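You operate a simulated robot arm through the tools that you are given. There is no shell and no other tool. Be economical: measure what you need, move in short steps, check, and stop when the job is done.

Carry out the task below with a simulated robot arm. There is one attempt and no reset: what you move stays moved.

Task
Put things in order on the top of the side table. At the end: the blue flask stands where the cream garlic bulb stood; the cream garlic bulb from the top of the side table is on the white saucer; the beige wooden plunger stands on top of the red book; the half orange stands where the grey pewter ring stood; the grey pewter ring stands where the blue flask stood; whatever was shut is shut again. Leave all else as you found it, and nothing knocked over.
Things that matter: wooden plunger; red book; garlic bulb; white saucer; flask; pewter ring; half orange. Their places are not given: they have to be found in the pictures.

The check looks at the end state, three seconds after you hand in, the way a careful person would. Anything else that was tipped, shoved, dropped, spilled or broken makes it a failure.

Robot
A 6-joint arm with a two-finger parallel gripper, fixed in place. Base frame: the origin is at the foot of the arm, x ahead of it, y to its left, z up; the work surface is at about z = 0.8. Units: m, rad, N and s.
With the tool pointing down near the work surface it reaches from about 0.26 to 0.68 m from the base axis. Its first joint turns from -1.152 to 1.152 rad. Payload 2.9 kg.
Tool frame: the origin (TCP) lies between the finger pads and is the grasp point; the fingertips stand 0.03 m ahead of it; z points along the fingers, y is the line along which they close. The gripper opens to 0.11 m. The fingers are 0.02 m wide and 0.01 m thick; the gripper's body (0.048 by 0.112 m) begins 0.055 m behind the TCP.
Orientation is that of the tool frame in the base frame, as [roll, pitch, yaw] about the fixed x, y, z axes, in that order (R = Rz(yaw) Ry(pitch) Rx(roll)). With the fingers straight down and closing along the base's y, the tool's x points along the base's -x, its y along +y and its z along -z.

Tools
- The arm moves only by the tool arm_command. Its argument "targets" is a list of rows, each an object (a shift or turn left out is 0, a gripper value left out holds the last) with "delta_pos": the shift along the tool's x, y, z in units of 50 mm (1.0 is 50 mm), a list of three; "dr": the turn, a rotation vector about the tool's x, y, z in units of 6 degrees (1.0 is 6 degrees), a list of three. In form: [{"delta_pos": [x, y, z], "dr": [rx, ry, rz]}, ...]. A call has 1 to 20 rows; each row shifts and turns the commanded pose from where the row before left it, along the tool's axes as they then stand. "claw" is the closure, from 0 (fully open) to 1 (shut), set as the call begins (left out, the last holds). A call with a number of a shift or a turn outside -1 to 1 is refused whole. Each row takes 0.2 s and may step no farther than 0.05 m and 0.15 rad from the row before; otherwise, or with a gripper value out of range, the whole call is refused. A pose out of reach is approached as far as the arm can. The call stops where the force on the tool passes 40 N (or 10 N more than at its start, if that is more) or the arm is blocked; 0.2 s more then pass. Each finger travels about 0.108 m/s and halts on what it meets, pressing with about 29 N; the grip force reading is that of the motor and also rises with nothing between the fingers. The clock runs only during rows and for 0.2 s after the last one: add rows that do not move to give the fingers time. It gives the time, the measured TCP pose, the force on the tool (base axes), the opening and the grip force at its end, in the units of the frame above (readings bear some noise), and new pictures: "pictures" is both (left out), scene, wrist or none.
- Cameras (640 x 400 px; columns grow to the right, rows downward): "scene" is fixed at [0.0895, 0.443, 1.3868]; the picture's right is [-0.64, -0.77, 0.00], its down [-0.42, 0.35, -0.84] and it looks along [0.64, -0.53, -0.55] (base axes); focal length 338 px, centre (320, 200). "wrist" rides on the gripper at [-0.036, 0, -0.057] in the tool frame; the picture's right is [0.00, -1.00, 0.00], its down [0.97, 0.00, -0.24] and it looks along [0.24, 0.00, 0.97] (tool axes); focal length 218 px, centre (320, 200).
- locate(camera, pixels): for up to 12 pixels [column, row] of the newest picture of that camera ("zoom" is the newest enlarged one), the place [x, y, z] in the base frame of the surface seen there, good to about 0.003 m. It takes no simulated time.
- inspect(camera, box): a new picture of the part [left, top, right, bottom] of that camera's present view, enlarged. It takes no simulated time.
- sign_off(): hands the job in; it is judged then, once.

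Work in short steps. Measure before you move; look again where a grasp or a placing could have gone wrong, and mend it. You have 80 turns and 120 pictures in all, those below and enlarged ones among them. Open the gripper and draw the arm clear of the work before you hand the job in, unless the task says otherwise; then end with one line.

The tools are called after "Call:" as name(argument=value, ...) on one line, values as JSON. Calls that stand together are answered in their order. arm_command: Moves the arm, as the interface text tells. Its arguments: {"type":"object","properties":{"targets":{"type":"array"},"claw":{"type":"number"},"pictures":{"type":"string","enum":["both","scene","wrist","none"]}},"required":["targets"]} The other tools are called the same way: locate (camera, pixels) gives the place of the surface under pixels of a picture; inspect (camera, box) takes an enlarged picture of a part of a camera's view; sign_off () hands the job in.

At the start:

```text
t: 0.0
tool_pos: [0.3339, -0.1209, 1.1008]
orientation: [3.141, 0.0, -3.141]
contact_force: [-0.2, 0.1, 0.4]
grip_width: 0.1101
finger_force: 0.1
```

scene: 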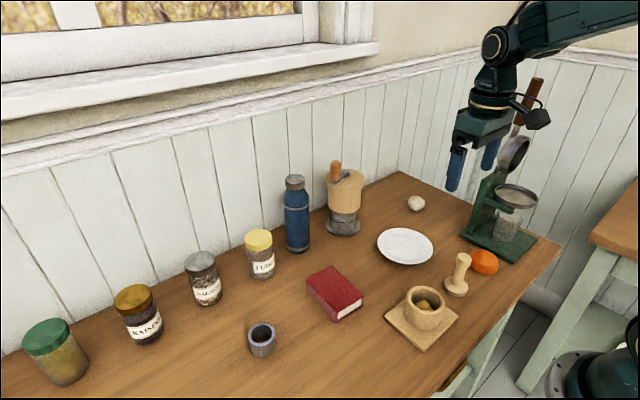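
wrist: 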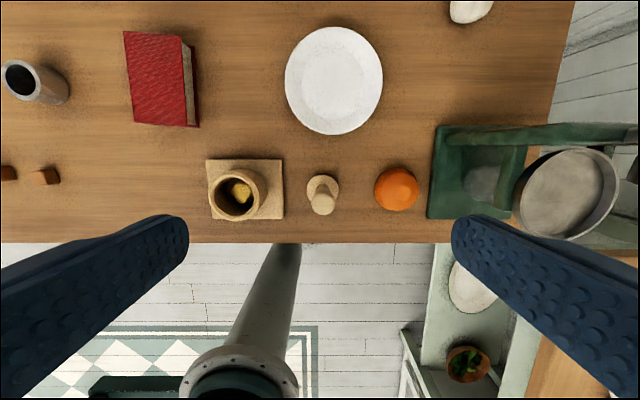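

I'll enlarge the scene to identify each item: the flask seems at (296,215), garlic at (416,203), plunger at (458,275), orange at (485,262), ring at (262,340).

Call:
inspect(camera="scene", box=[360, 170, 560, 370])

Call:
inspect(camera="scene", box=[220, 150, 400, 370])

Call:
locate(camera="scene", pixels=[[416, 203], [404, 246], [463, 258], [456, 290], [485, 258], [335, 287], [294, 179], [297, 215], [262, 328], [262, 350], [262, 341], [297, 252]])

Call:
locate(camera="wrist", pixels=[[126, 33], [180, 38], [187, 122], [136, 122], [334, 80], [334, 30], [322, 182], [322, 205], [397, 188], [470, 10], [20, 80], [340, 200]])

```text
2.00 times, centred on (460, 270) of scene
```

zoom: 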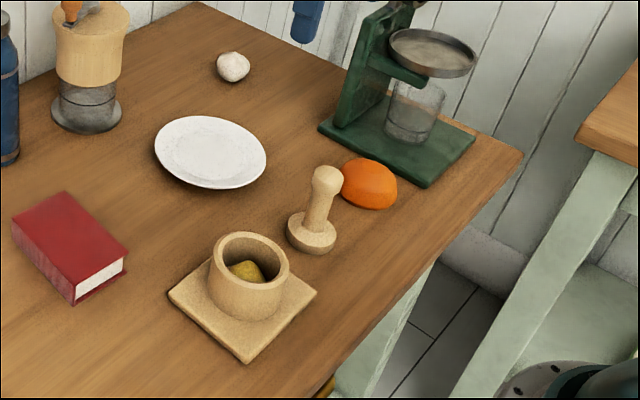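

```text
1.82 times, centred on (310, 260) of scene
```

zoom: 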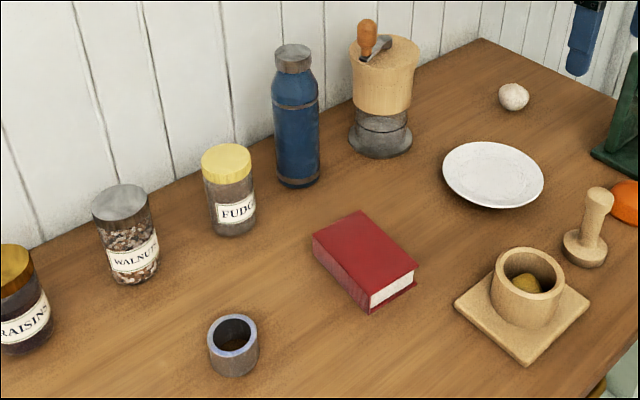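

```text
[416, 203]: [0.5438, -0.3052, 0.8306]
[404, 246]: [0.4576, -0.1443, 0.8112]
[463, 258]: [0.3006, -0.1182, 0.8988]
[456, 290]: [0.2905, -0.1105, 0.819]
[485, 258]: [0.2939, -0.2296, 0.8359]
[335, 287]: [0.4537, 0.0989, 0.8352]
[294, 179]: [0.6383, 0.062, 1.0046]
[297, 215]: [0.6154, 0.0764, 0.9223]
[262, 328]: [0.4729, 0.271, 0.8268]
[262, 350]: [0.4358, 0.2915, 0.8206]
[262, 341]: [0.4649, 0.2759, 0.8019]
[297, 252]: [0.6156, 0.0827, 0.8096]
```

```text
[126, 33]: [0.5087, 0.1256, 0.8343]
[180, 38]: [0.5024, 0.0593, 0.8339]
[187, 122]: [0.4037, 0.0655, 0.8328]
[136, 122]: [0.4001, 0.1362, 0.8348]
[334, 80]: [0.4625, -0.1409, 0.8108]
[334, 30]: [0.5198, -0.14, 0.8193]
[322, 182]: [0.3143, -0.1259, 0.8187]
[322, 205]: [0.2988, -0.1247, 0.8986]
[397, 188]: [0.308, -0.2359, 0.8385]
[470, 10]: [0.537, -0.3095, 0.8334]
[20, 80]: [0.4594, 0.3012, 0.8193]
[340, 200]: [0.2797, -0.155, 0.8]
```

The wrist view shows plunger (322,195), orange (397,188), the garlic (470,10), and two small brown blocks at (40,176) and (8,173). I measure edges of the items before moving.

Call:
locate(camera="wrist", pixels=[[45, 176], [8, 173], [312, 205], [333, 205], [307, 187], [338, 187], [377, 188], [417, 188], [397, 168], [397, 209], [238, 175], [300, 241]])

Call:
locate(camera="scene", pixels=[[295, 186], [287, 179], [303, 179], [286, 225], [309, 225], [345, 175], [345, 228], [336, 165], [260, 236], [262, 268], [404, 262], [380, 246]])

Call:
inspect(camera="wrist", box=[0, 20, 320, 220])

```text
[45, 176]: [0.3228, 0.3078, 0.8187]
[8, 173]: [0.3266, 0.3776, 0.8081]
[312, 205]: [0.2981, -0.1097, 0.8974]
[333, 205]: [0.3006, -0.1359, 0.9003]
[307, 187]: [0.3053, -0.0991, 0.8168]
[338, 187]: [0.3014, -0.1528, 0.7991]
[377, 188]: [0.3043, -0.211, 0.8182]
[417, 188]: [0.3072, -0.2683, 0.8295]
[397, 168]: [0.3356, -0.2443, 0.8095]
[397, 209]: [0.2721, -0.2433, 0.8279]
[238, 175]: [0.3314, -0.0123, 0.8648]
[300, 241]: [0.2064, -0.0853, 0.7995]
```

```text
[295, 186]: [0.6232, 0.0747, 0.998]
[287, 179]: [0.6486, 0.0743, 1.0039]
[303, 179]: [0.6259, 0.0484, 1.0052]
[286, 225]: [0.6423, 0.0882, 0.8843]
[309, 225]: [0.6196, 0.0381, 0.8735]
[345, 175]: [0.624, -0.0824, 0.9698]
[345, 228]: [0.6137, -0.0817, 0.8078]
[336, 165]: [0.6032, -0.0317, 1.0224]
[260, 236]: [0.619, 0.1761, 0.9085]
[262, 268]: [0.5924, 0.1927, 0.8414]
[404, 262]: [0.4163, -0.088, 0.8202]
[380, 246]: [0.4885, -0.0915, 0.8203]
```

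```text
2.00 times, centred on (160, 120) of wrist
```

zoom: 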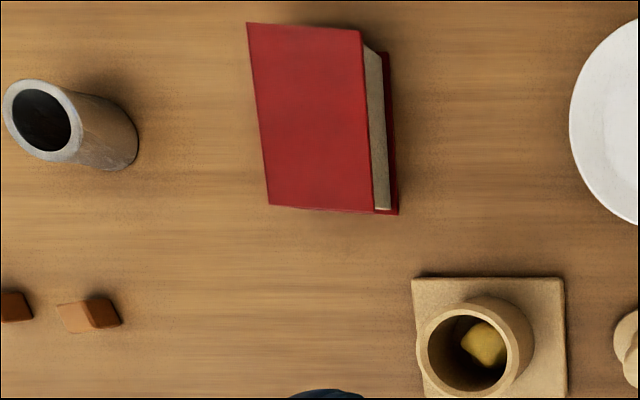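

The plunger's handle is at about (0.300,-0.123), top z≈0.90; the book's top is at z≈0.834 around (0.453,0.097). I move above the plunger, half closing the fingers, and check.

Call:
arm_command(targets=[{"delta_pos": [0.68, -0.06, 0]}, {"delta_pos": [0, 0, 1]}, {"delta_pos": [0, 0, 1]}, {"delta_pos": [0, 0, 0]}], claw=0.4)

```text
t: 1.0
tool_pos: [0.2999, -0.1241, 1.0016]
orientation: [-3.141, 0.0, -3.141]
contact_force: [0.6, 0.0, -0.3]
grip_width: 0.066
finger_force: 0.0
```

scene: 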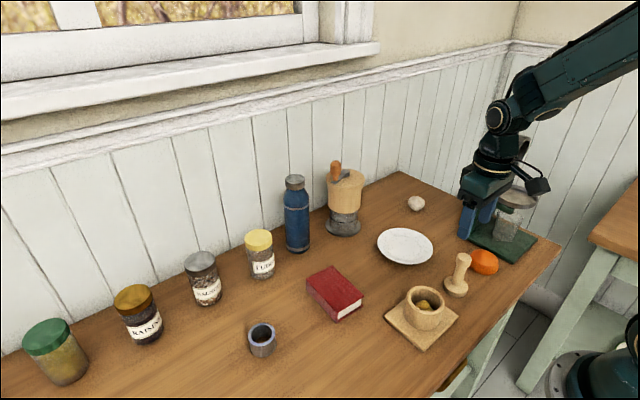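
wrist: 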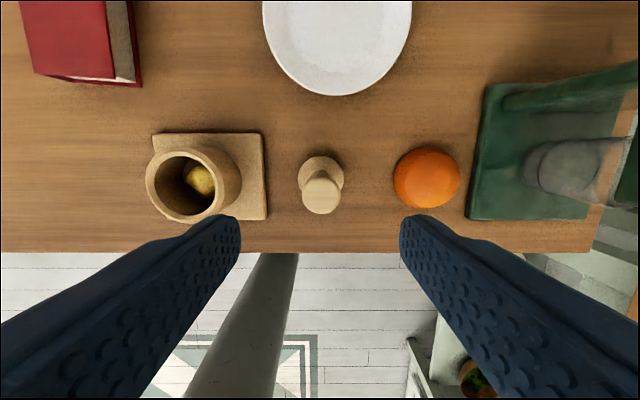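

The plunger is centred between the fingers at (321,188); I measure its handle and base to centre it.

Call:
locate(camera="wrist", pixels=[[321, 177], [321, 195], [321, 211], [304, 195], [338, 195], [300, 172], [342, 172], [321, 158], [427, 178], [427, 150], [427, 206], [198, 150]])

```text
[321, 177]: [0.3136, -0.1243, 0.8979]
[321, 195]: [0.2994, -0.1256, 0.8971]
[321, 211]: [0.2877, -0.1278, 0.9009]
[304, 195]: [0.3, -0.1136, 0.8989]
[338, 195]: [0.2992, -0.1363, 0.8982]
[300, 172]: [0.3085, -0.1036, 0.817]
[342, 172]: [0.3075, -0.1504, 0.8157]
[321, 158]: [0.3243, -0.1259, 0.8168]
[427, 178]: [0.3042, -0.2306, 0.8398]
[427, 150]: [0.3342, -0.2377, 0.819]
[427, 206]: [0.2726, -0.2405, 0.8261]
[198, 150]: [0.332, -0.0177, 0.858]
```

Plunger axis is at (0.300,-0.1255), top 0.898, base disc radius ≈0.025. I descend to z≈0.875 then close.

Call:
arm_command(targets=[{"delta_pos": [0, -0.03, 0.9]}, {"delta_pos": [0, 0, 0.9]}, {"delta_pos": [0, 0, 0.72]}, {"delta_pos": [0, 0, 0]}], pictures="none")

Call:
arm_command(targets=[{"delta_pos": [0, 0, 0]}, {"delta_pos": [0, 0, 0]}, {"delta_pos": [0, 0, -0.3]}, {"delta_pos": [0, 0, 0]}], claw=1)

```text
t: 2.0
tool_pos: [0.2995, -0.1258, 0.8751]
orientation: [3.141, -0.001, -3.141]
contact_force: [0.6, -1.0, 0.4]
grip_width: 0.0661
finger_force: 0.0
```

```text
t: 3.0
tool_pos: [0.2994, -0.125, 0.8895]
orientation: [3.141, 0.0, 3.14]
contact_force: [-0.3, 0.3, 0.8]
grip_width: 0.03
finger_force: 0.4
```

scene: 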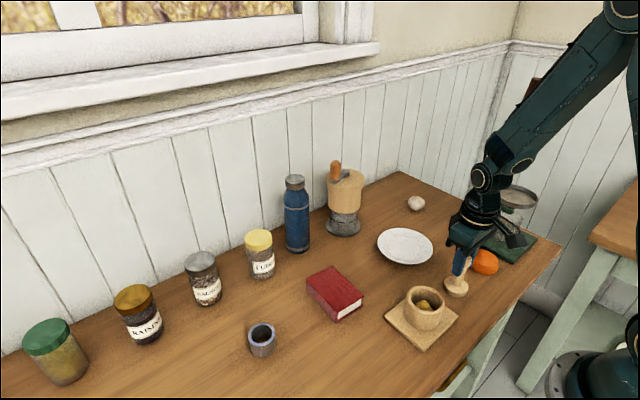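
wrist: 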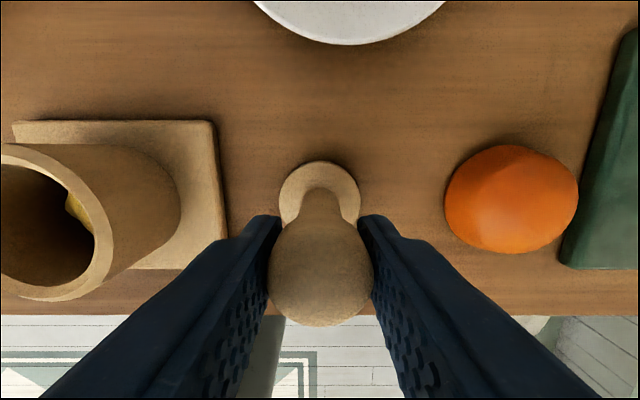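

Width 0.030 but grip force only 0.4, so the fingers may not have bitten; I go back down the 15 mm and wait.

Call:
arm_command(targets=[{"delta_pos": [0, 0, 0]}, {"delta_pos": [0, 0, 0]}, {"delta_pos": [0, 0, 0]}], claw=1, pictures="wrist")

```text
t: 3.8
tool_pos: [0.2993, -0.1256, 0.8902]
orientation: [3.14, 0.001, -3.141]
contact_force: [-0.5, 1.0, 5.3]
grip_width: 0.0287
finger_force: 28.7
```

wrist: 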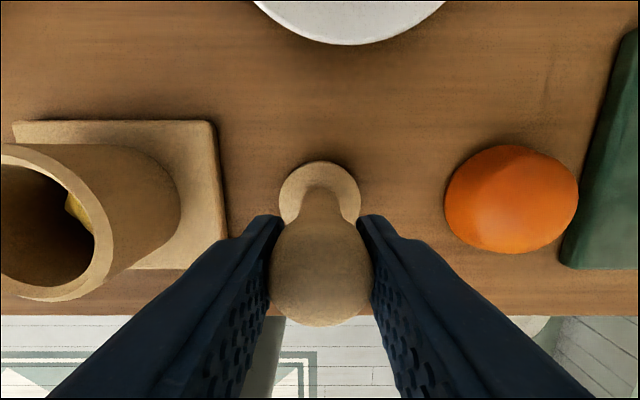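

Now gripped (28.7 N). I lift 60 mm gently and check it holds.

Call:
arm_command(targets=[{"delta_pos": [0, 0, -0.3]}, {"delta_pos": [0, 0, -0.5]}, {"delta_pos": [0, 0, -0.6]}, {"delta_pos": [0, 0, 0]}])

```text
t: 4.8
tool_pos: [0.2998, -0.1258, 0.9594]
orientation: [-3.141, 0.001, 3.141]
contact_force: [0.0, 1.1, -0.3]
grip_width: 0.0289
finger_force: 28.6
```

scene: 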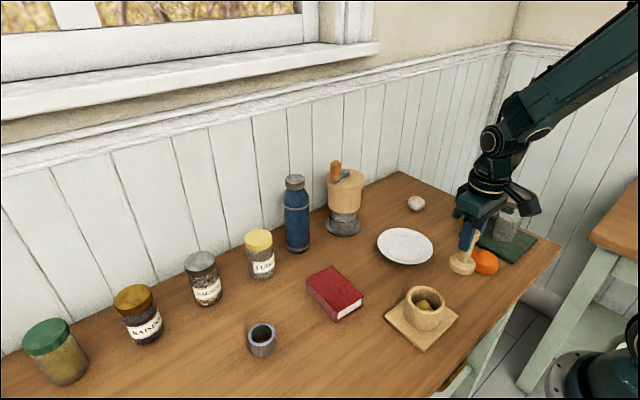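
wrist: 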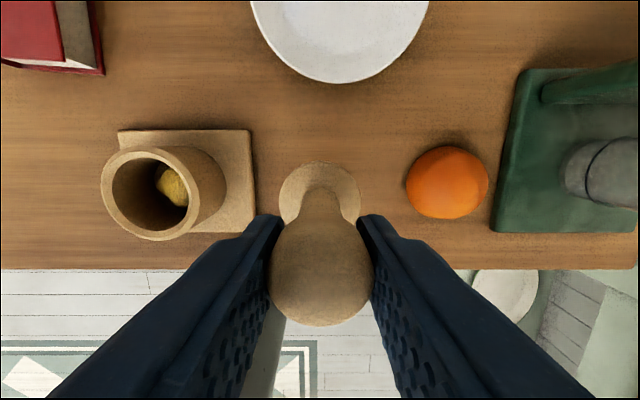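

Held firmly; base is 0.09 below TCP. Book top centre is (0.454,0.097,0.834), so I raise a little and carry it there in 6 rows.

Call:
arm_command(targets=[{"delta_pos": [0, 0, -0.6]}, {"delta_pos": [-0.5133, 0.743, 0]}, {"delta_pos": [-0.5133, 0.743, 0]}, {"delta_pos": [-0.5133, 0.743, 0]}, {"delta_pos": [-0.5133, 0.743, 0]}, {"delta_pos": [-0.5133, 0.743, 0]}, {"delta_pos": [-0.5133, 0.743, 0]}, {"delta_pos": [0, 0, 0]}])

```text
t: 6.6
tool_pos: [0.455, 0.0974, 0.9895]
orientation: [-3.141, 0.002, 3.141]
contact_force: [0.2, 0.4, -1.0]
grip_width: 0.029
finger_force: 28.2
```

scene: 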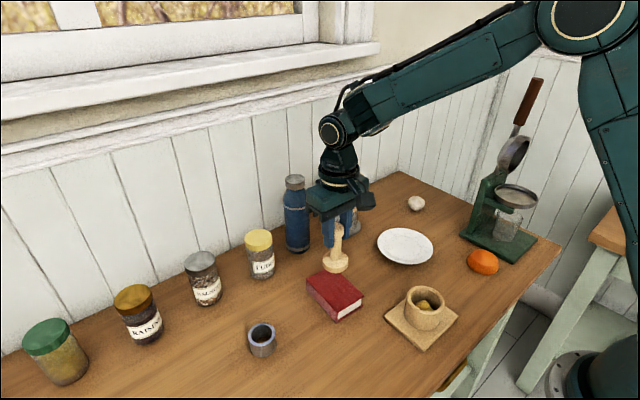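
wrist: 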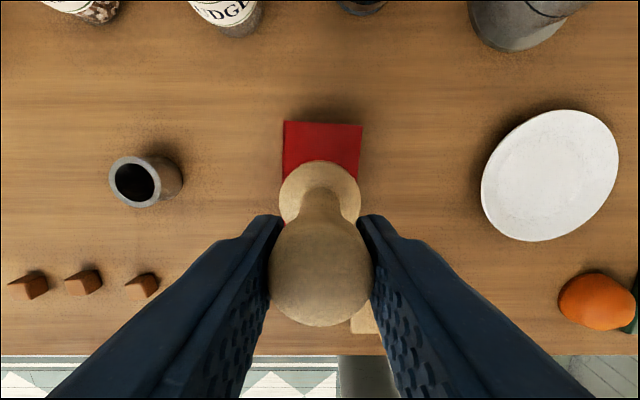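

The plunger hangs over the book (book's far corners at (284,122),(362,126)). I check those corners and the ring while here, then lower.

Call:
locate(camera="wrist", pixels=[[285, 124], [360, 128], [284, 165], [359, 170], [113, 182], [158, 182], [135, 158], [135, 206], [135, 182], [180, 182], [527, 10], [362, 10]])

Call:
arm_command(targets=[{"delta_pos": [0, 0, 0.6]}, {"delta_pos": [0, 0, 0.4]}, {"delta_pos": [0, 0, 0.2]}, {"delta_pos": [0, 0, 0]}])

```text
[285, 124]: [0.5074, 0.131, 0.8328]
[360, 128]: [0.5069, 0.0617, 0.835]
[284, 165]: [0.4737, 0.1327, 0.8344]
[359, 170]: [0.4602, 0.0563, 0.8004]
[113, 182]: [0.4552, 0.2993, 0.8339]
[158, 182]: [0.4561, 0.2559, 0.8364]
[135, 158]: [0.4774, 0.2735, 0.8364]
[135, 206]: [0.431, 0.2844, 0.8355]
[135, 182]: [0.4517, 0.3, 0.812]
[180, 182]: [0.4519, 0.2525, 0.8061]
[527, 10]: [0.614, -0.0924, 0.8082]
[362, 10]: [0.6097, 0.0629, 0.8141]
```

```text
t: 7.6
tool_pos: [0.4533, 0.0968, 0.9303]
orientation: [-3.141, 0.001, -3.141]
contact_force: [0.0, 0.0, 0.2]
grip_width: 0.029
finger_force: 29.1
```

scene: 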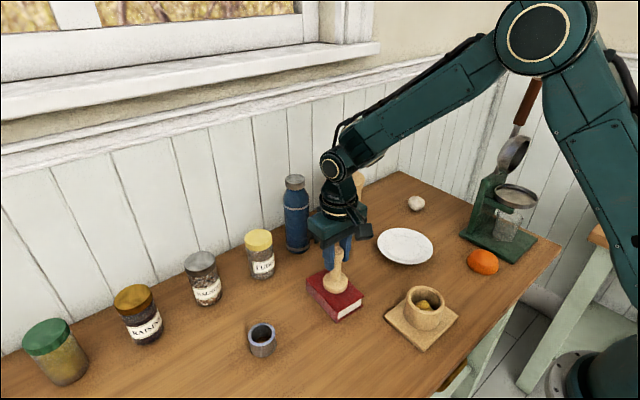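
wrist: 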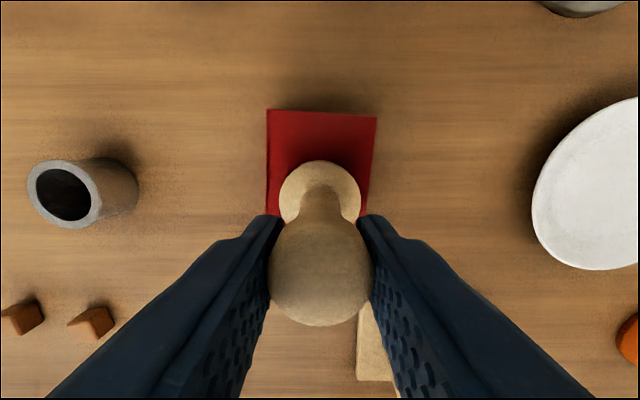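

Base is ~5 mm above the book and centred. I lower in small steps until contact force shows.

Call:
arm_command(targets=[{"delta_pos": [0, 0, 0.04]}, {"delta_pos": [0, 0, 0.04]}, {"delta_pos": [0, 0, 0.02]}, {"delta_pos": [0, 0, 0]}], pictures="none")

```text
t: 8.6
tool_pos: [0.4536, 0.0971, 0.9254]
orientation: [3.141, 0.002, 3.141]
contact_force: [-0.2, -0.6, -0.1]
grip_width: 0.0288
finger_force: 29.2
```

Call:
arm_command(targets=[{"delta_pos": [0, 0, 0.02]}, {"delta_pos": [0, 0, 0.02]}, {"delta_pos": [0, 0, 0]}], pictures="wrist")

```text
t: 9.4
tool_pos: [0.4551, 0.0985, 0.9244]
orientation: [3.14, 0.003, -3.141]
contact_force: [-3.8, -0.8, 27.6]
grip_width: 0.0286
finger_force: 29.1
```

wrist: 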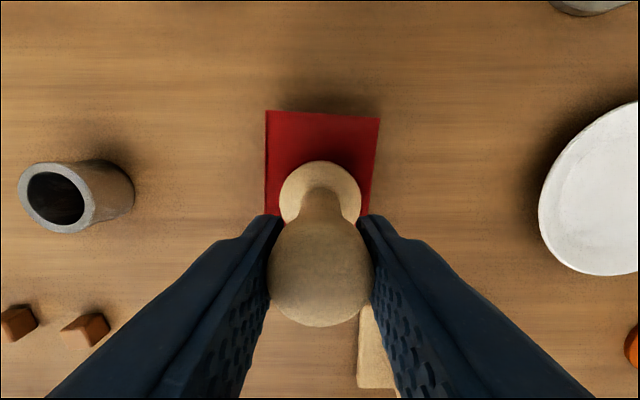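

Contact at 27 N: it is on the book. I back off 1 mm, then open and wait.

Call:
arm_command(targets=[{"delta_pos": [0, 0, -0.025]}, {"delta_pos": [0, 0, 0]}], pictures="none")

Call:
arm_command(targets=[{"delta_pos": [0, 0, 0]}, {"delta_pos": [0, 0, 0]}, {"delta_pos": [0, 0, 0]}, {"delta_pos": [0, 0, -0.6]}, {"delta_pos": [0, 0, -1]}, {"delta_pos": [0, 0, -1]}, {"delta_pos": [0, 0, 0]}], claw=0.4)

```text
t: 10.0
tool_pos: [0.4547, 0.0984, 0.9249]
orientation: [3.142, 0.002, -3.141]
contact_force: [-0.6, -0.1, 21.8]
grip_width: 0.0287
finger_force: 29.2
```

```text
t: 11.6
tool_pos: [0.4532, 0.0973, 1.0561]
orientation: [3.142, -0.001, -3.141]
contact_force: [0.5, -0.5, -0.2]
grip_width: 0.066
finger_force: 0.0
```

scene: 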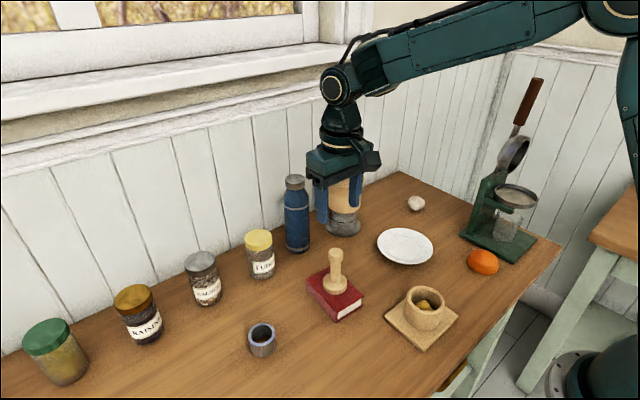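
wrist: 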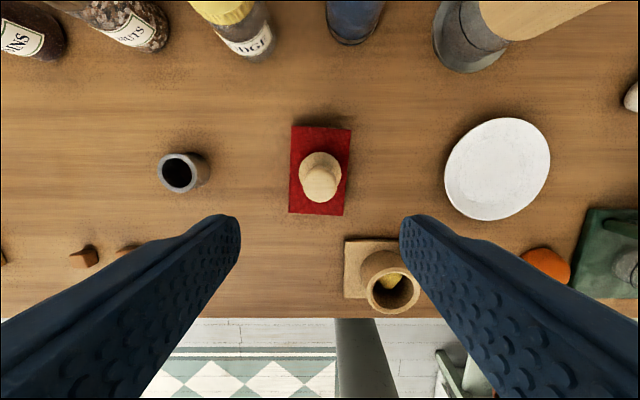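

Plunger stands on the book. Now I move toward the garlic, over the saucer, staying at z≈1.056.

Call:
arm_command(targets=[{"delta_pos": [-0.1, -0.88, 0]}, {"delta_pos": [-0.1, -0.88, 0]}, {"delta_pos": [-0.1, -0.88, 0]}, {"delta_pos": [-0.1, -0.88, 0]}, {"delta_pos": [-0.1, -0.88, 0]}, {"delta_pos": [-0.1, -0.88, 0]}, {"delta_pos": [-0.1, -0.88, 0]}, {"delta_pos": [-0.1, -0.88, 0]}, {"delta_pos": [-0.1, -0.88, 0]}, {"delta_pos": [0, 0, 0]}])

```text
t: 13.8
tool_pos: [0.5007, -0.2986, 1.0539]
orientation: [3.141, 0.0, 3.141]
contact_force: [-0.5, 0.1, 0.1]
grip_width: 0.0658
finger_force: 0.0
```

scene: 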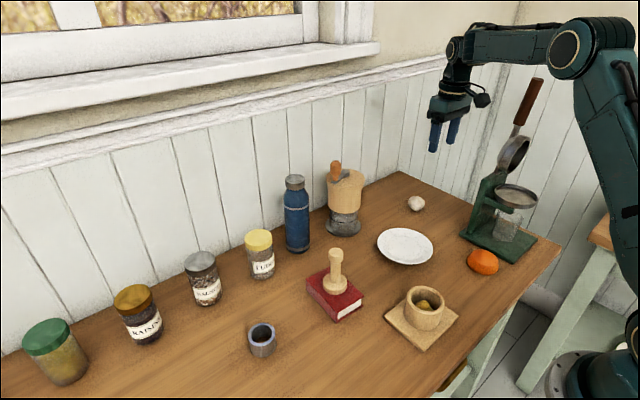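
wrist: 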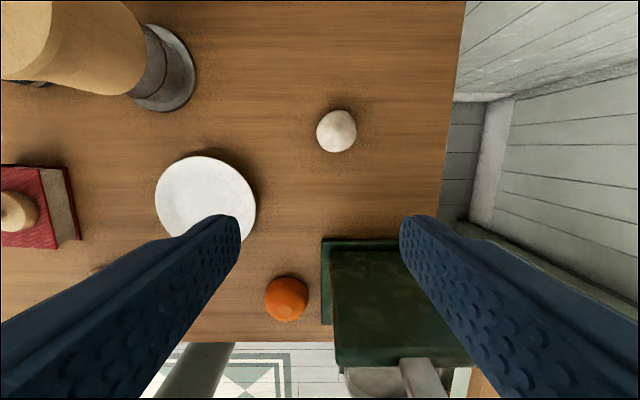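

Garlic at (337,131) in the wrist view. I measure it, the press and the saucer.

Call:
locate(camera="wrist", pixels=[[337, 131], [318, 131], [356, 131], [337, 112], [337, 150], [158, 195], [255, 200], [200, 158], [205, 190], [330, 242], [445, 130], [400, 250]])

Call:
locate(camera="scene", pixels=[[416, 198], [416, 208], [407, 203], [425, 204], [535, 85], [515, 130], [495, 185], [377, 245], [433, 247], [404, 229], [403, 263], [405, 246]])

Call:
inspect(camera="wrist", box=[280, 90, 400, 165])

```text
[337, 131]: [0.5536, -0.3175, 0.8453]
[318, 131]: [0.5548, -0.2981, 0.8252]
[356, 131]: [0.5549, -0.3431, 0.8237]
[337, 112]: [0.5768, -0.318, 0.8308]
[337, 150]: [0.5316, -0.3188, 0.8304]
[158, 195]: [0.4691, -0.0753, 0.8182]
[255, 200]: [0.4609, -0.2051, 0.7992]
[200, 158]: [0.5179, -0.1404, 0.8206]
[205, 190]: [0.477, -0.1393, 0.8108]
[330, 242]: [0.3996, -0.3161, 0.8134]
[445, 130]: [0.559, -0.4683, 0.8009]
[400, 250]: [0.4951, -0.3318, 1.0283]
```

```text
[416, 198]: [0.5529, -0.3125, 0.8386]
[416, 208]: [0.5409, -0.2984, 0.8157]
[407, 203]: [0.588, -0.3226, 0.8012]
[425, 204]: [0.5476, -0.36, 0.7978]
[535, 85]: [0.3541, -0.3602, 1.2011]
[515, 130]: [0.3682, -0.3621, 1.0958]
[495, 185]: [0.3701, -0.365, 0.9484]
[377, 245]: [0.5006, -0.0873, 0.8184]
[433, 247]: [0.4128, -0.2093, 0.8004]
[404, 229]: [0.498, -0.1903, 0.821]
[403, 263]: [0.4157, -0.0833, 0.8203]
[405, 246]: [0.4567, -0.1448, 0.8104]
```

```text
5.33 times, centred on (340, 128) of wrist
```

zoom: 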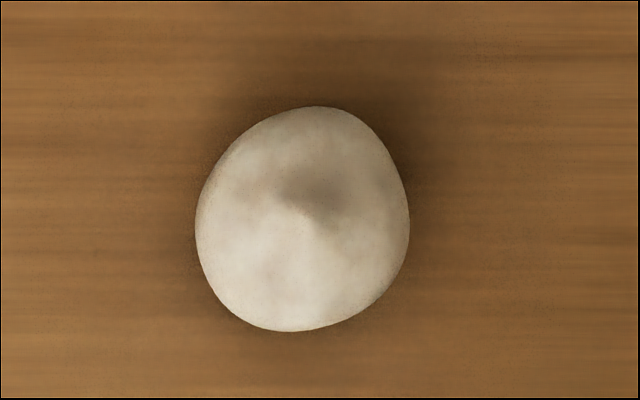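

Garlic centre ≈(0.554,-0.319), radius ≈0.021, top 0.846; saucer centre ≈(0.460,-0.143). I move over the garlic and descend to z≈0.88 first.

Call:
arm_command(targets=[{"delta_pos": [-0.54, -0.2, 0.3]}, {"delta_pos": [-0.53, -0.2, 0.3]}, {"delta_pos": [0, 0, 0.9]}, {"delta_pos": [0, 0, 0.9]}, {"delta_pos": [0, 0, 0.9]}, {"delta_pos": [0, 0, 0]}])

```text
t: 15.2
tool_pos: [0.5525, -0.3183, 0.8905]
orientation: [3.141, 0.0, 3.141]
contact_force: [-0.2, 0.1, -0.3]
grip_width: 0.0657
finger_force: 0.0
```

scene: 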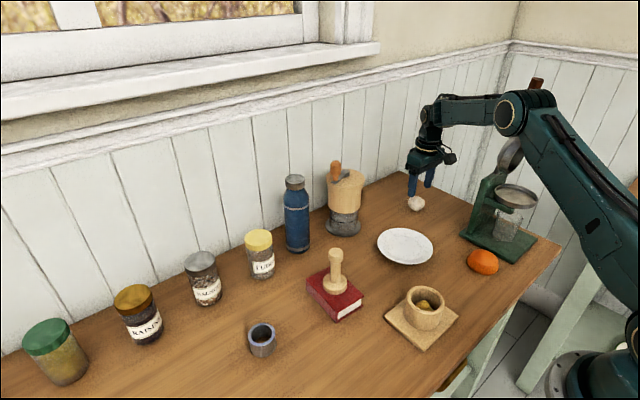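
wrist: 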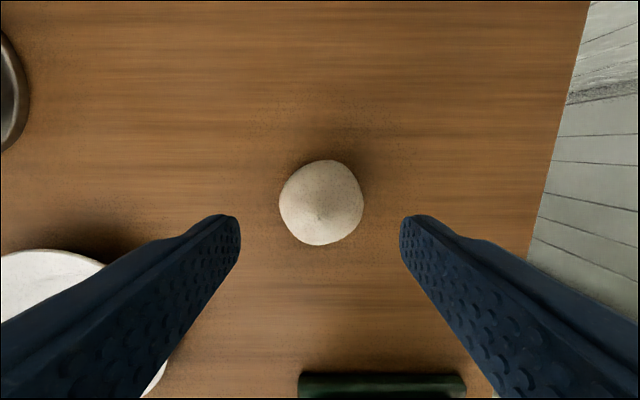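

Garlic is centred at (321,203), close to where the TCP projects. I descend to z≈0.836 and close with waiting rows.

Call:
arm_command(targets=[{"delta_pos": [-0.03, 0, 0.6]}, {"delta_pos": [0, 0, 0.48]}, {"delta_pos": [0, 0, 0]}], pictures="none")

Call:
arm_command(targets=[{"delta_pos": [0, 0, 0]}, {"delta_pos": [0, 0, 0]}, {"delta_pos": [0, 0, 0]}, {"delta_pos": [0, 0, 0]}, {"delta_pos": [0, 0, 0]}], claw=1, pictures="wrist")

```text
t: 16.0
tool_pos: [0.5543, -0.3193, 0.8369]
orientation: [-3.14, -0.001, -3.14]
contact_force: [-0.2, 0.0, 0.0]
grip_width: 0.0658
finger_force: 0.1
```

```text
t: 17.2
tool_pos: [0.5539, -0.3193, 0.8371]
orientation: [-3.141, 0.001, -3.141]
contact_force: [-1.3, -0.1, 0.1]
grip_width: 0.0505
finger_force: 28.9
```

wrist: 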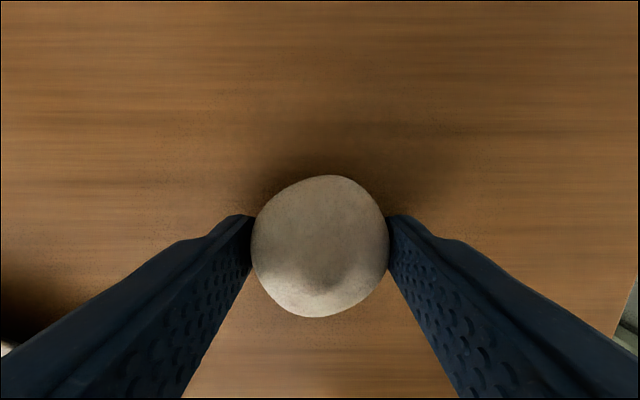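

Garlic gripped (0.0505 wide) at (0.554,-0.319) — that's the flask's destination. I lift 60 mm and carry over the saucer centre.

Call:
arm_command(targets=[{"delta_pos": [0, 0, -0.5]}, {"delta_pos": [0, 0, -0.7]}, {"delta_pos": [0.376, 0.704, 0]}, {"delta_pos": [0.376, 0.704, 0]}, {"delta_pos": [0.376, 0.704, 0]}, {"delta_pos": [0.376, 0.704, 0]}, {"delta_pos": [0.376, 0.704, 0]}, {"delta_pos": [0, 0, 0]}])

```text
t: 19.0
tool_pos: [0.4607, -0.1427, 0.8959]
orientation: [-3.141, 0.0, 3.14]
contact_force: [-0.4, 0.3, -0.5]
grip_width: 0.0506
finger_force: 28.5
```

scene: 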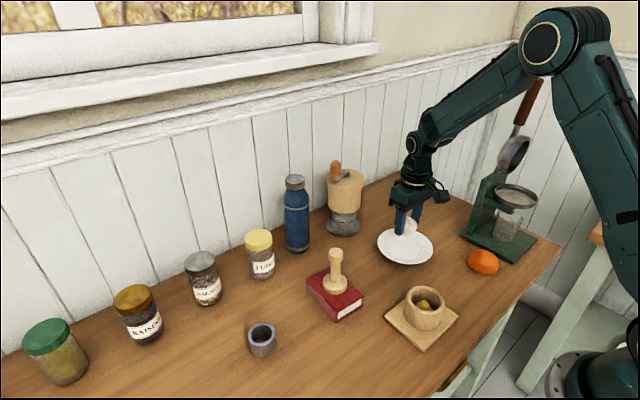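
wrist: 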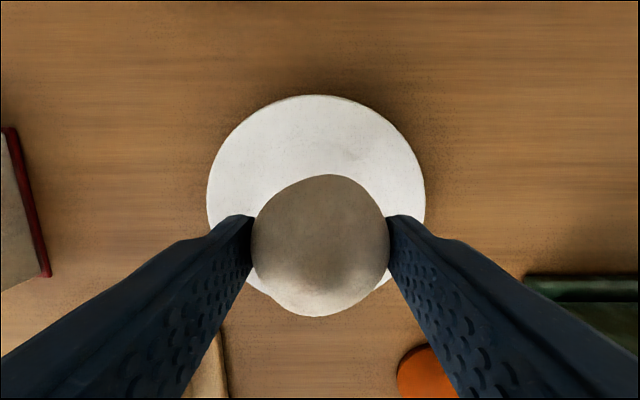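

Garlic is over the saucer's centre. I lower to ~6 mm above and then step until contact.

Call:
arm_command(targets=[{"delta_pos": [0, 0, 0.5]}, {"delta_pos": [0, 0, 0.3]}, {"delta_pos": [0, 0, 0.06]}, {"delta_pos": [0, 0, 0.04]}, {"delta_pos": [0, 0, 0]}], pictures="none")

```text
t: 20.2
tool_pos: [0.4603, -0.1442, 0.849]
orientation: [3.14, -0.003, -3.141]
contact_force: [-0.7, 0.6, -0.8]
grip_width: 0.0507
finger_force: 29.0
```

Call:
arm_command(targets=[{"delta_pos": [0, 0, 0.025]}, {"delta_pos": [0, 0, 0]}], pictures="none")

```text
t: 20.8
tool_pos: [0.4596, -0.1428, 0.8492]
orientation: [3.14, -0.001, 3.141]
contact_force: [0.1, 0.7, -0.5]
grip_width: 0.0505
finger_force: 29.0
```

Call:
arm_command(targets=[{"delta_pos": [0, 0, 0.025]}, {"delta_pos": [0, 0, 0]}], pictures="wrist")

```text
t: 21.4
tool_pos: [0.4598, -0.1441, 0.8471]
orientation: [3.141, -0.001, 3.141]
contact_force: [-0.5, 0.5, 2.1]
grip_width: 0.0505
finger_force: 29.1
```

wrist: 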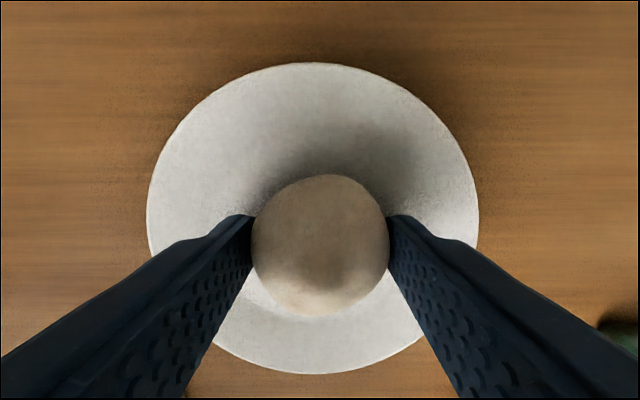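

Contact begins (2 N). I open modestly, wait, and rise.

Call:
arm_command(targets=[{"delta_pos": [0, 0, 0]}, {"delta_pos": [0, 0, 0]}, {"delta_pos": [0, 0, 0]}, {"delta_pos": [0, 0, -0.4]}, {"delta_pos": [0, 0, -0.9]}, {"delta_pos": [0, 0, -1]}, {"delta_pos": [0, 0, -1]}, {"delta_pos": [0, 0, -0.8]}, {"delta_pos": [0, 0, 0]}], claw=0.35)

```text
t: 23.4
tool_pos: [0.4622, -0.1455, 1.0514]
orientation: [-3.141, 0.001, 3.141]
contact_force: [-0.3, 0.1, -0.4]
grip_width: 0.0714
finger_force: 0.0
```

scene: 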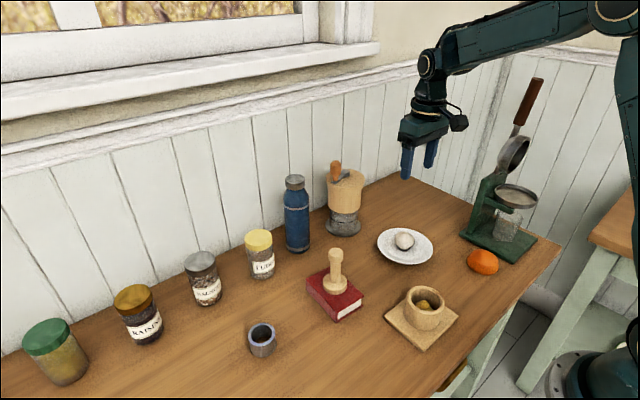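
wrist: 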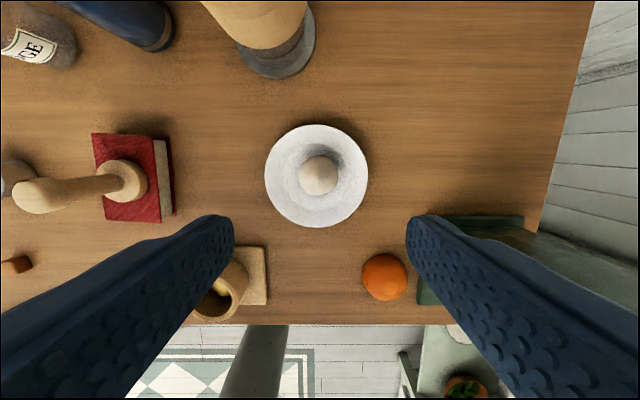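

Garlic sits on the saucer. Next the flask: I rise to z≈1.13 and move in front of/above it for a look.

Call:
arm_command(targets=[{"delta_pos": [-0.39, 0.82, -0.32]}, {"delta_pos": [-0.39, 0.82, -0.32]}, {"delta_pos": [-0.39, 0.82, -0.32]}, {"delta_pos": [-0.39, 0.82, -0.32]}, {"delta_pos": [-0.39, 0.82, -0.32]}, {"delta_pos": [0, 0, 0]}])

Call:
inspect(camera="scene", box=[250, 150, 380, 260])

```text
t: 24.8
tool_pos: [0.5545, 0.0637, 1.1315]
orientation: [3.14, 0.0, -3.141]
contact_force: [0.5, 0.5, 0.1]
grip_width: 0.0711
finger_force: 0.0
```

scene: 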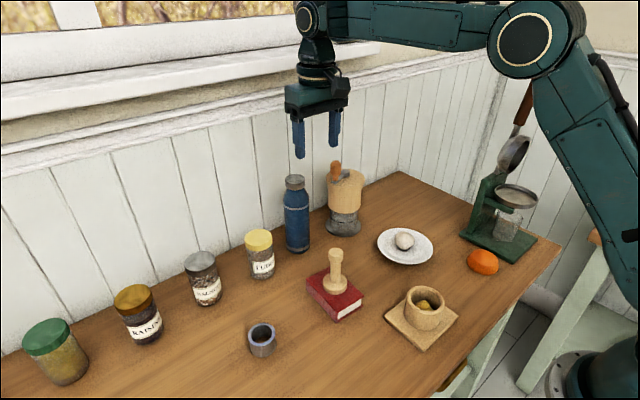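
wrist: 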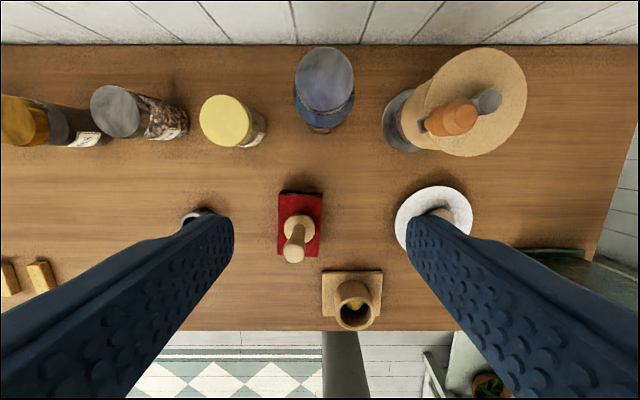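

```text
3.64 times, centred on (315, 205) of scene
```

zoom: 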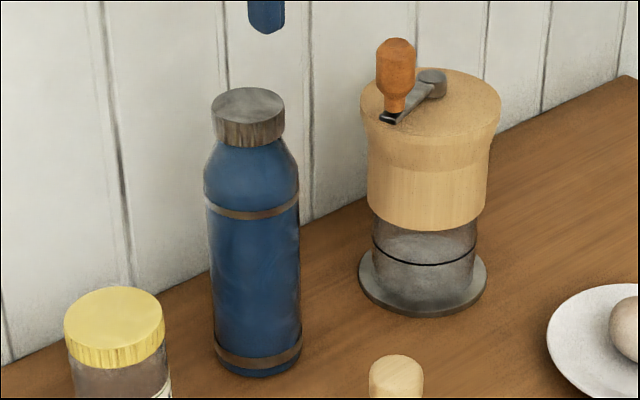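

Call:
locate(camera="zoom", pixels=[[248, 103], [215, 103], [282, 105], [248, 90], [248, 117], [248, 143], [210, 165], [255, 215], [252, 160], [396, 45], [296, 190], [255, 355]])

Call:
locate(camera="wrist", pixels=[[324, 75], [296, 75], [352, 75], [324, 50], [324, 105], [323, 128], [452, 117], [430, 125], [488, 100], [470, 152], [263, 128], [320, 44]])

```text
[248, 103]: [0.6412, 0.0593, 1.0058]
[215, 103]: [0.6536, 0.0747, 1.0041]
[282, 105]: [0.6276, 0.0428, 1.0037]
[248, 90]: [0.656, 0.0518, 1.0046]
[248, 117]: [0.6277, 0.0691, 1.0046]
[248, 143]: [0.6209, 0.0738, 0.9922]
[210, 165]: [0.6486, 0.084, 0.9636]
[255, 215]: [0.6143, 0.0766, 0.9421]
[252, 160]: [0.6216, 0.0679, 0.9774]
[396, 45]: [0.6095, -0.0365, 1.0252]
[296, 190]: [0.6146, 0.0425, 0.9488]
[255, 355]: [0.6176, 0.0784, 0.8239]
```

```text
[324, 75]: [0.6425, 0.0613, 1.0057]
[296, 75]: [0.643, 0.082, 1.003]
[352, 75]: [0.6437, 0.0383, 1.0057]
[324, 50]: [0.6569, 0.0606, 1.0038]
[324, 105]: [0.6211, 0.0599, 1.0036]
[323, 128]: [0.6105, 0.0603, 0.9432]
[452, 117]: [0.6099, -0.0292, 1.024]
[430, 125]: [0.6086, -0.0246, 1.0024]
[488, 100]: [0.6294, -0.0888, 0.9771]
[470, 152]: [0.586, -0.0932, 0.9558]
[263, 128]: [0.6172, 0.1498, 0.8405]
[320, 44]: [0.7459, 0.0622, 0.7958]
```

The cap centre is (0.641,0.0605), top 1.005; the cylinder body (Ø≈0.062) begins below z≈0.945. I position above with opening ≈0.086.

Call:
arm_command(targets=[{"delta_pos": [-0.865, -0.03, 0.4]}, {"delta_pos": [-0.865, -0.03, 0.4]}, {"delta_pos": [0, 0, 0]}, {"delta_pos": [0, 0, 0]}], claw=0.22)

```text
t: 25.8
tool_pos: [0.6385, 0.0578, 1.0906]
orientation: [3.141, 0.001, 3.14]
contact_force: [0.4, 0.1, 0.5]
grip_width: 0.0858
finger_force: 0.1
out of reach, approached as far as the arm can: row 2
```

scene: 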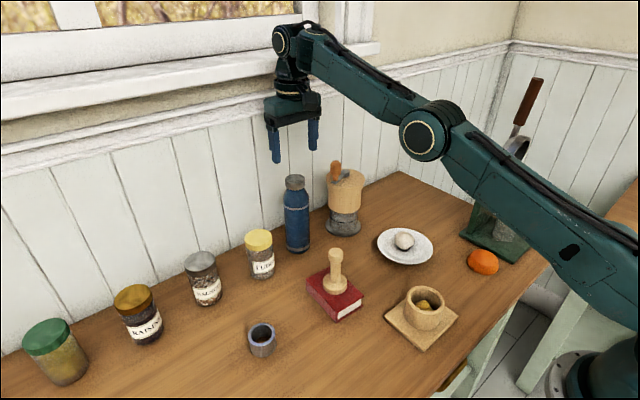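
wrist: 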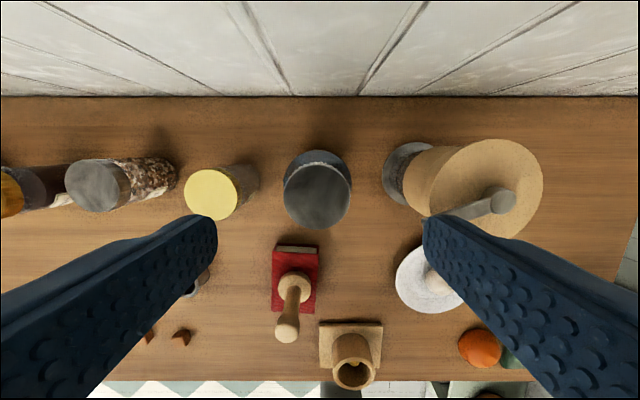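

The arm is at its reach limit here (0.6385,0.0578); lower should give more reach. I descend 45 mm and check the pose.

Call:
arm_command(targets=[{"delta_pos": [0, 0, 0.5]}, {"delta_pos": [0, 0, 0.2]}, {"delta_pos": [0, 0, 0]}])

```text
t: 26.6
tool_pos: [0.6375, 0.0583, 1.0549]
orientation: [3.141, -0.001, 3.141]
contact_force: [0.7, -0.6, -0.3]
grip_width: 0.0856
finger_force: 0.0
```

scene: 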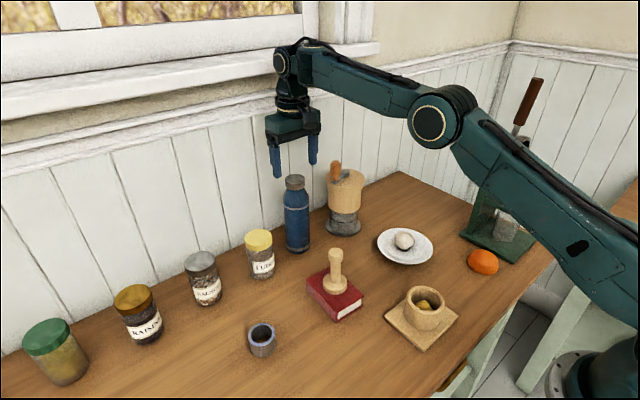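
wrist: 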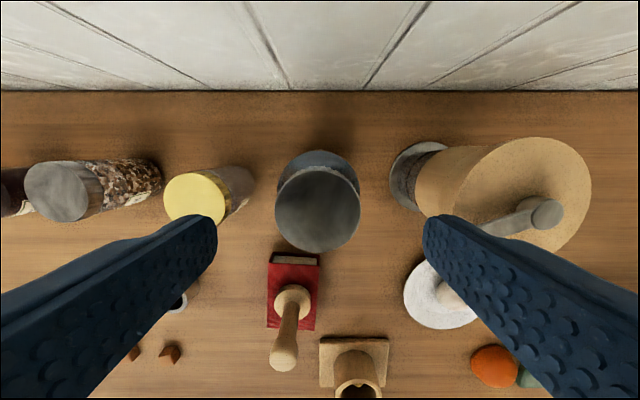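

Clear of the crank knob. I shift +3.5 mm x, +2 mm y and lower to z≈0.96 in steps.

Call:
arm_command(targets=[{"delta_pos": [-0.07, 0.04, 0.3]}, {"delta_pos": [0, 0, 0.5]}, {"delta_pos": [0, 0, 0.5]}, {"delta_pos": [0, 0, 0.3]}, {"delta_pos": [0, 0, 0.25]}, {"delta_pos": [0, 0, 0]}])

```text
t: 28.0
tool_pos: [0.6428, 0.0601, 0.9627]
orientation: [-3.141, 0.0, 3.141]
contact_force: [0.2, -0.1, -0.6]
grip_width: 0.0857
finger_force: 0.2
```

scene: 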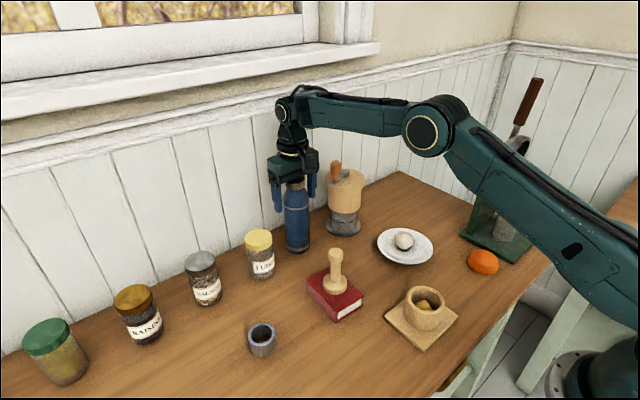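
wrist: 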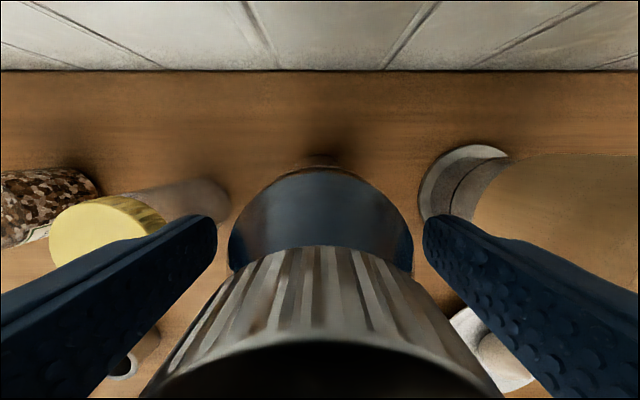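

Flask lies centred between fingers. Another 5 mm down, then close with waits.

Call:
arm_command(targets=[{"delta_pos": [0, 0, 0.1]}, {"delta_pos": [0, 0, 0]}], pictures="none")

Call:
arm_command(targets=[{"delta_pos": [0, 0, 0]}, {"delta_pos": [0, 0, 0]}, {"delta_pos": [0, 0, 0]}, {"delta_pos": [0, 0, 0]}, {"delta_pos": [0, 0, 0]}], claw=1)

```text
t: 28.6
tool_pos: [0.6418, 0.0611, 0.957]
orientation: [3.14, 0.0, -3.14]
contact_force: [0.7, -0.8, 0.2]
grip_width: 0.0858
finger_force: 0.0
```

```text
t: 29.8
tool_pos: [0.6428, 0.0597, 0.9571]
orientation: [3.141, 0.0, 3.141]
contact_force: [0.3, -1.9, 0.2]
grip_width: 0.0613
finger_force: 29.3
```

scene: 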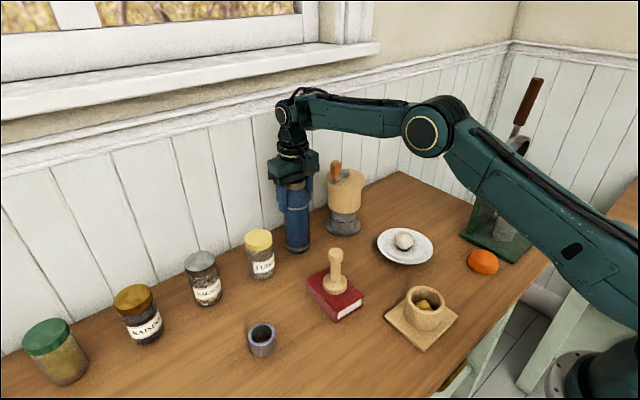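
wrist: 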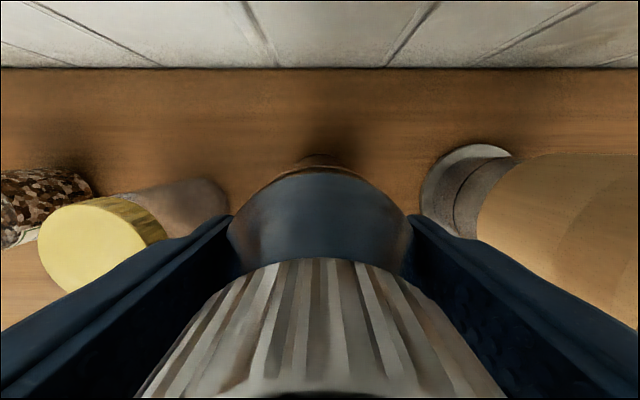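

Flask gripped (0.0613 wide, 29 N) at (0.642,0.060). Lift 20 mm and check.

Call:
arm_command(targets=[{"delta_pos": [0, 0, -0.15]}, {"delta_pos": [0, 0, -0.25]}, {"delta_pos": [0, 0, 0]}, {"delta_pos": [0, 0, 0]}])

Call:
inspect(camera="scene", box=[250, 130, 380, 260])

```text
t: 30.8
tool_pos: [0.6427, 0.0617, 0.9762]
orientation: [3.141, -0.001, 3.141]
contact_force: [0.7, 0.2, -7.1]
grip_width: 0.0614
finger_force: 28.8
```

scene: 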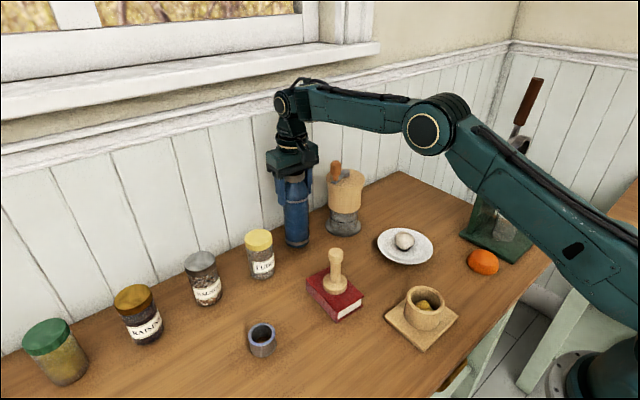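
wrist: 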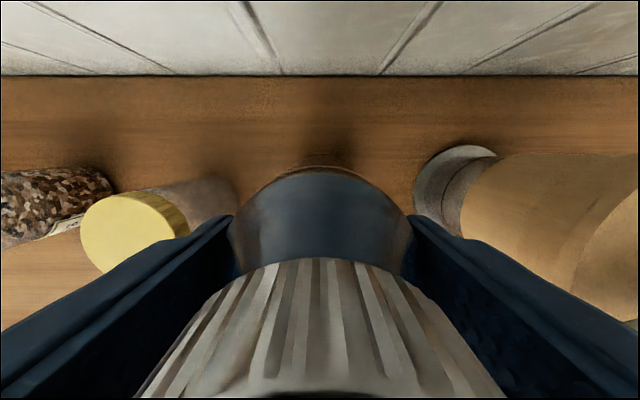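

```text
3.08 times, centred on (315, 195) of scene
```

zoom: 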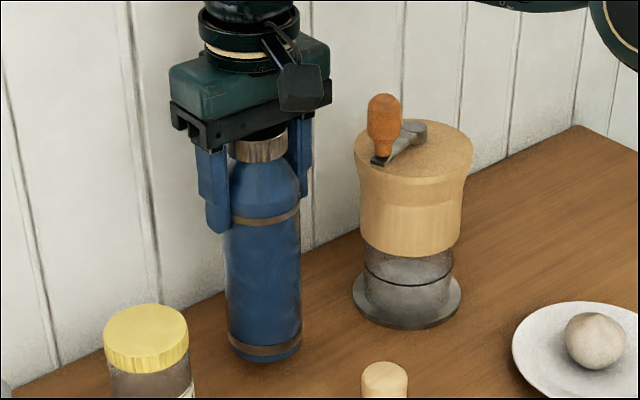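

Held upright, ~0.7 kg. I draw it back from the wall row while rising so its base clears the plunger, then look.

Call:
arm_command(targets=[{"delta_pos": [0.5, 0, -0.5]}, {"delta_pos": [0.75, 0, -0.5]}, {"delta_pos": [0.75, 0, -0.5]}, {"delta_pos": [0.75, 0, -0.5]}, {"delta_pos": [0, 0, -0.7]}, {"delta_pos": [0, 0, 0]}])

```text
t: 32.2
tool_pos: [0.5045, 0.0629, 1.1122]
orientation: [-3.14, 0.0, 3.141]
contact_force: [0.5, 0.2, -6.0]
grip_width: 0.0618
finger_force: 28.8
```

scene: 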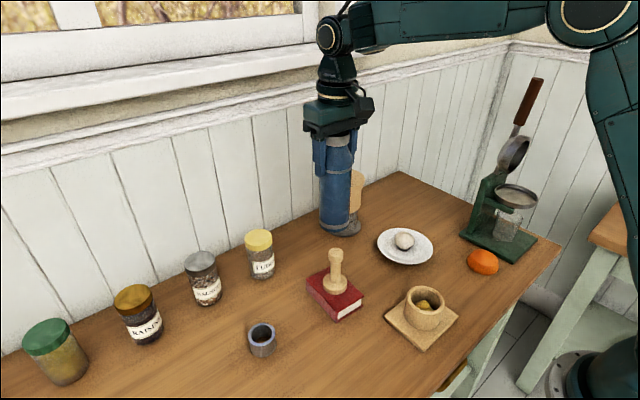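
wrist: 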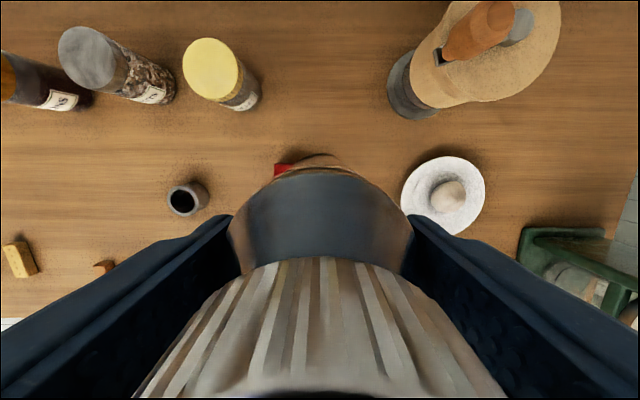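

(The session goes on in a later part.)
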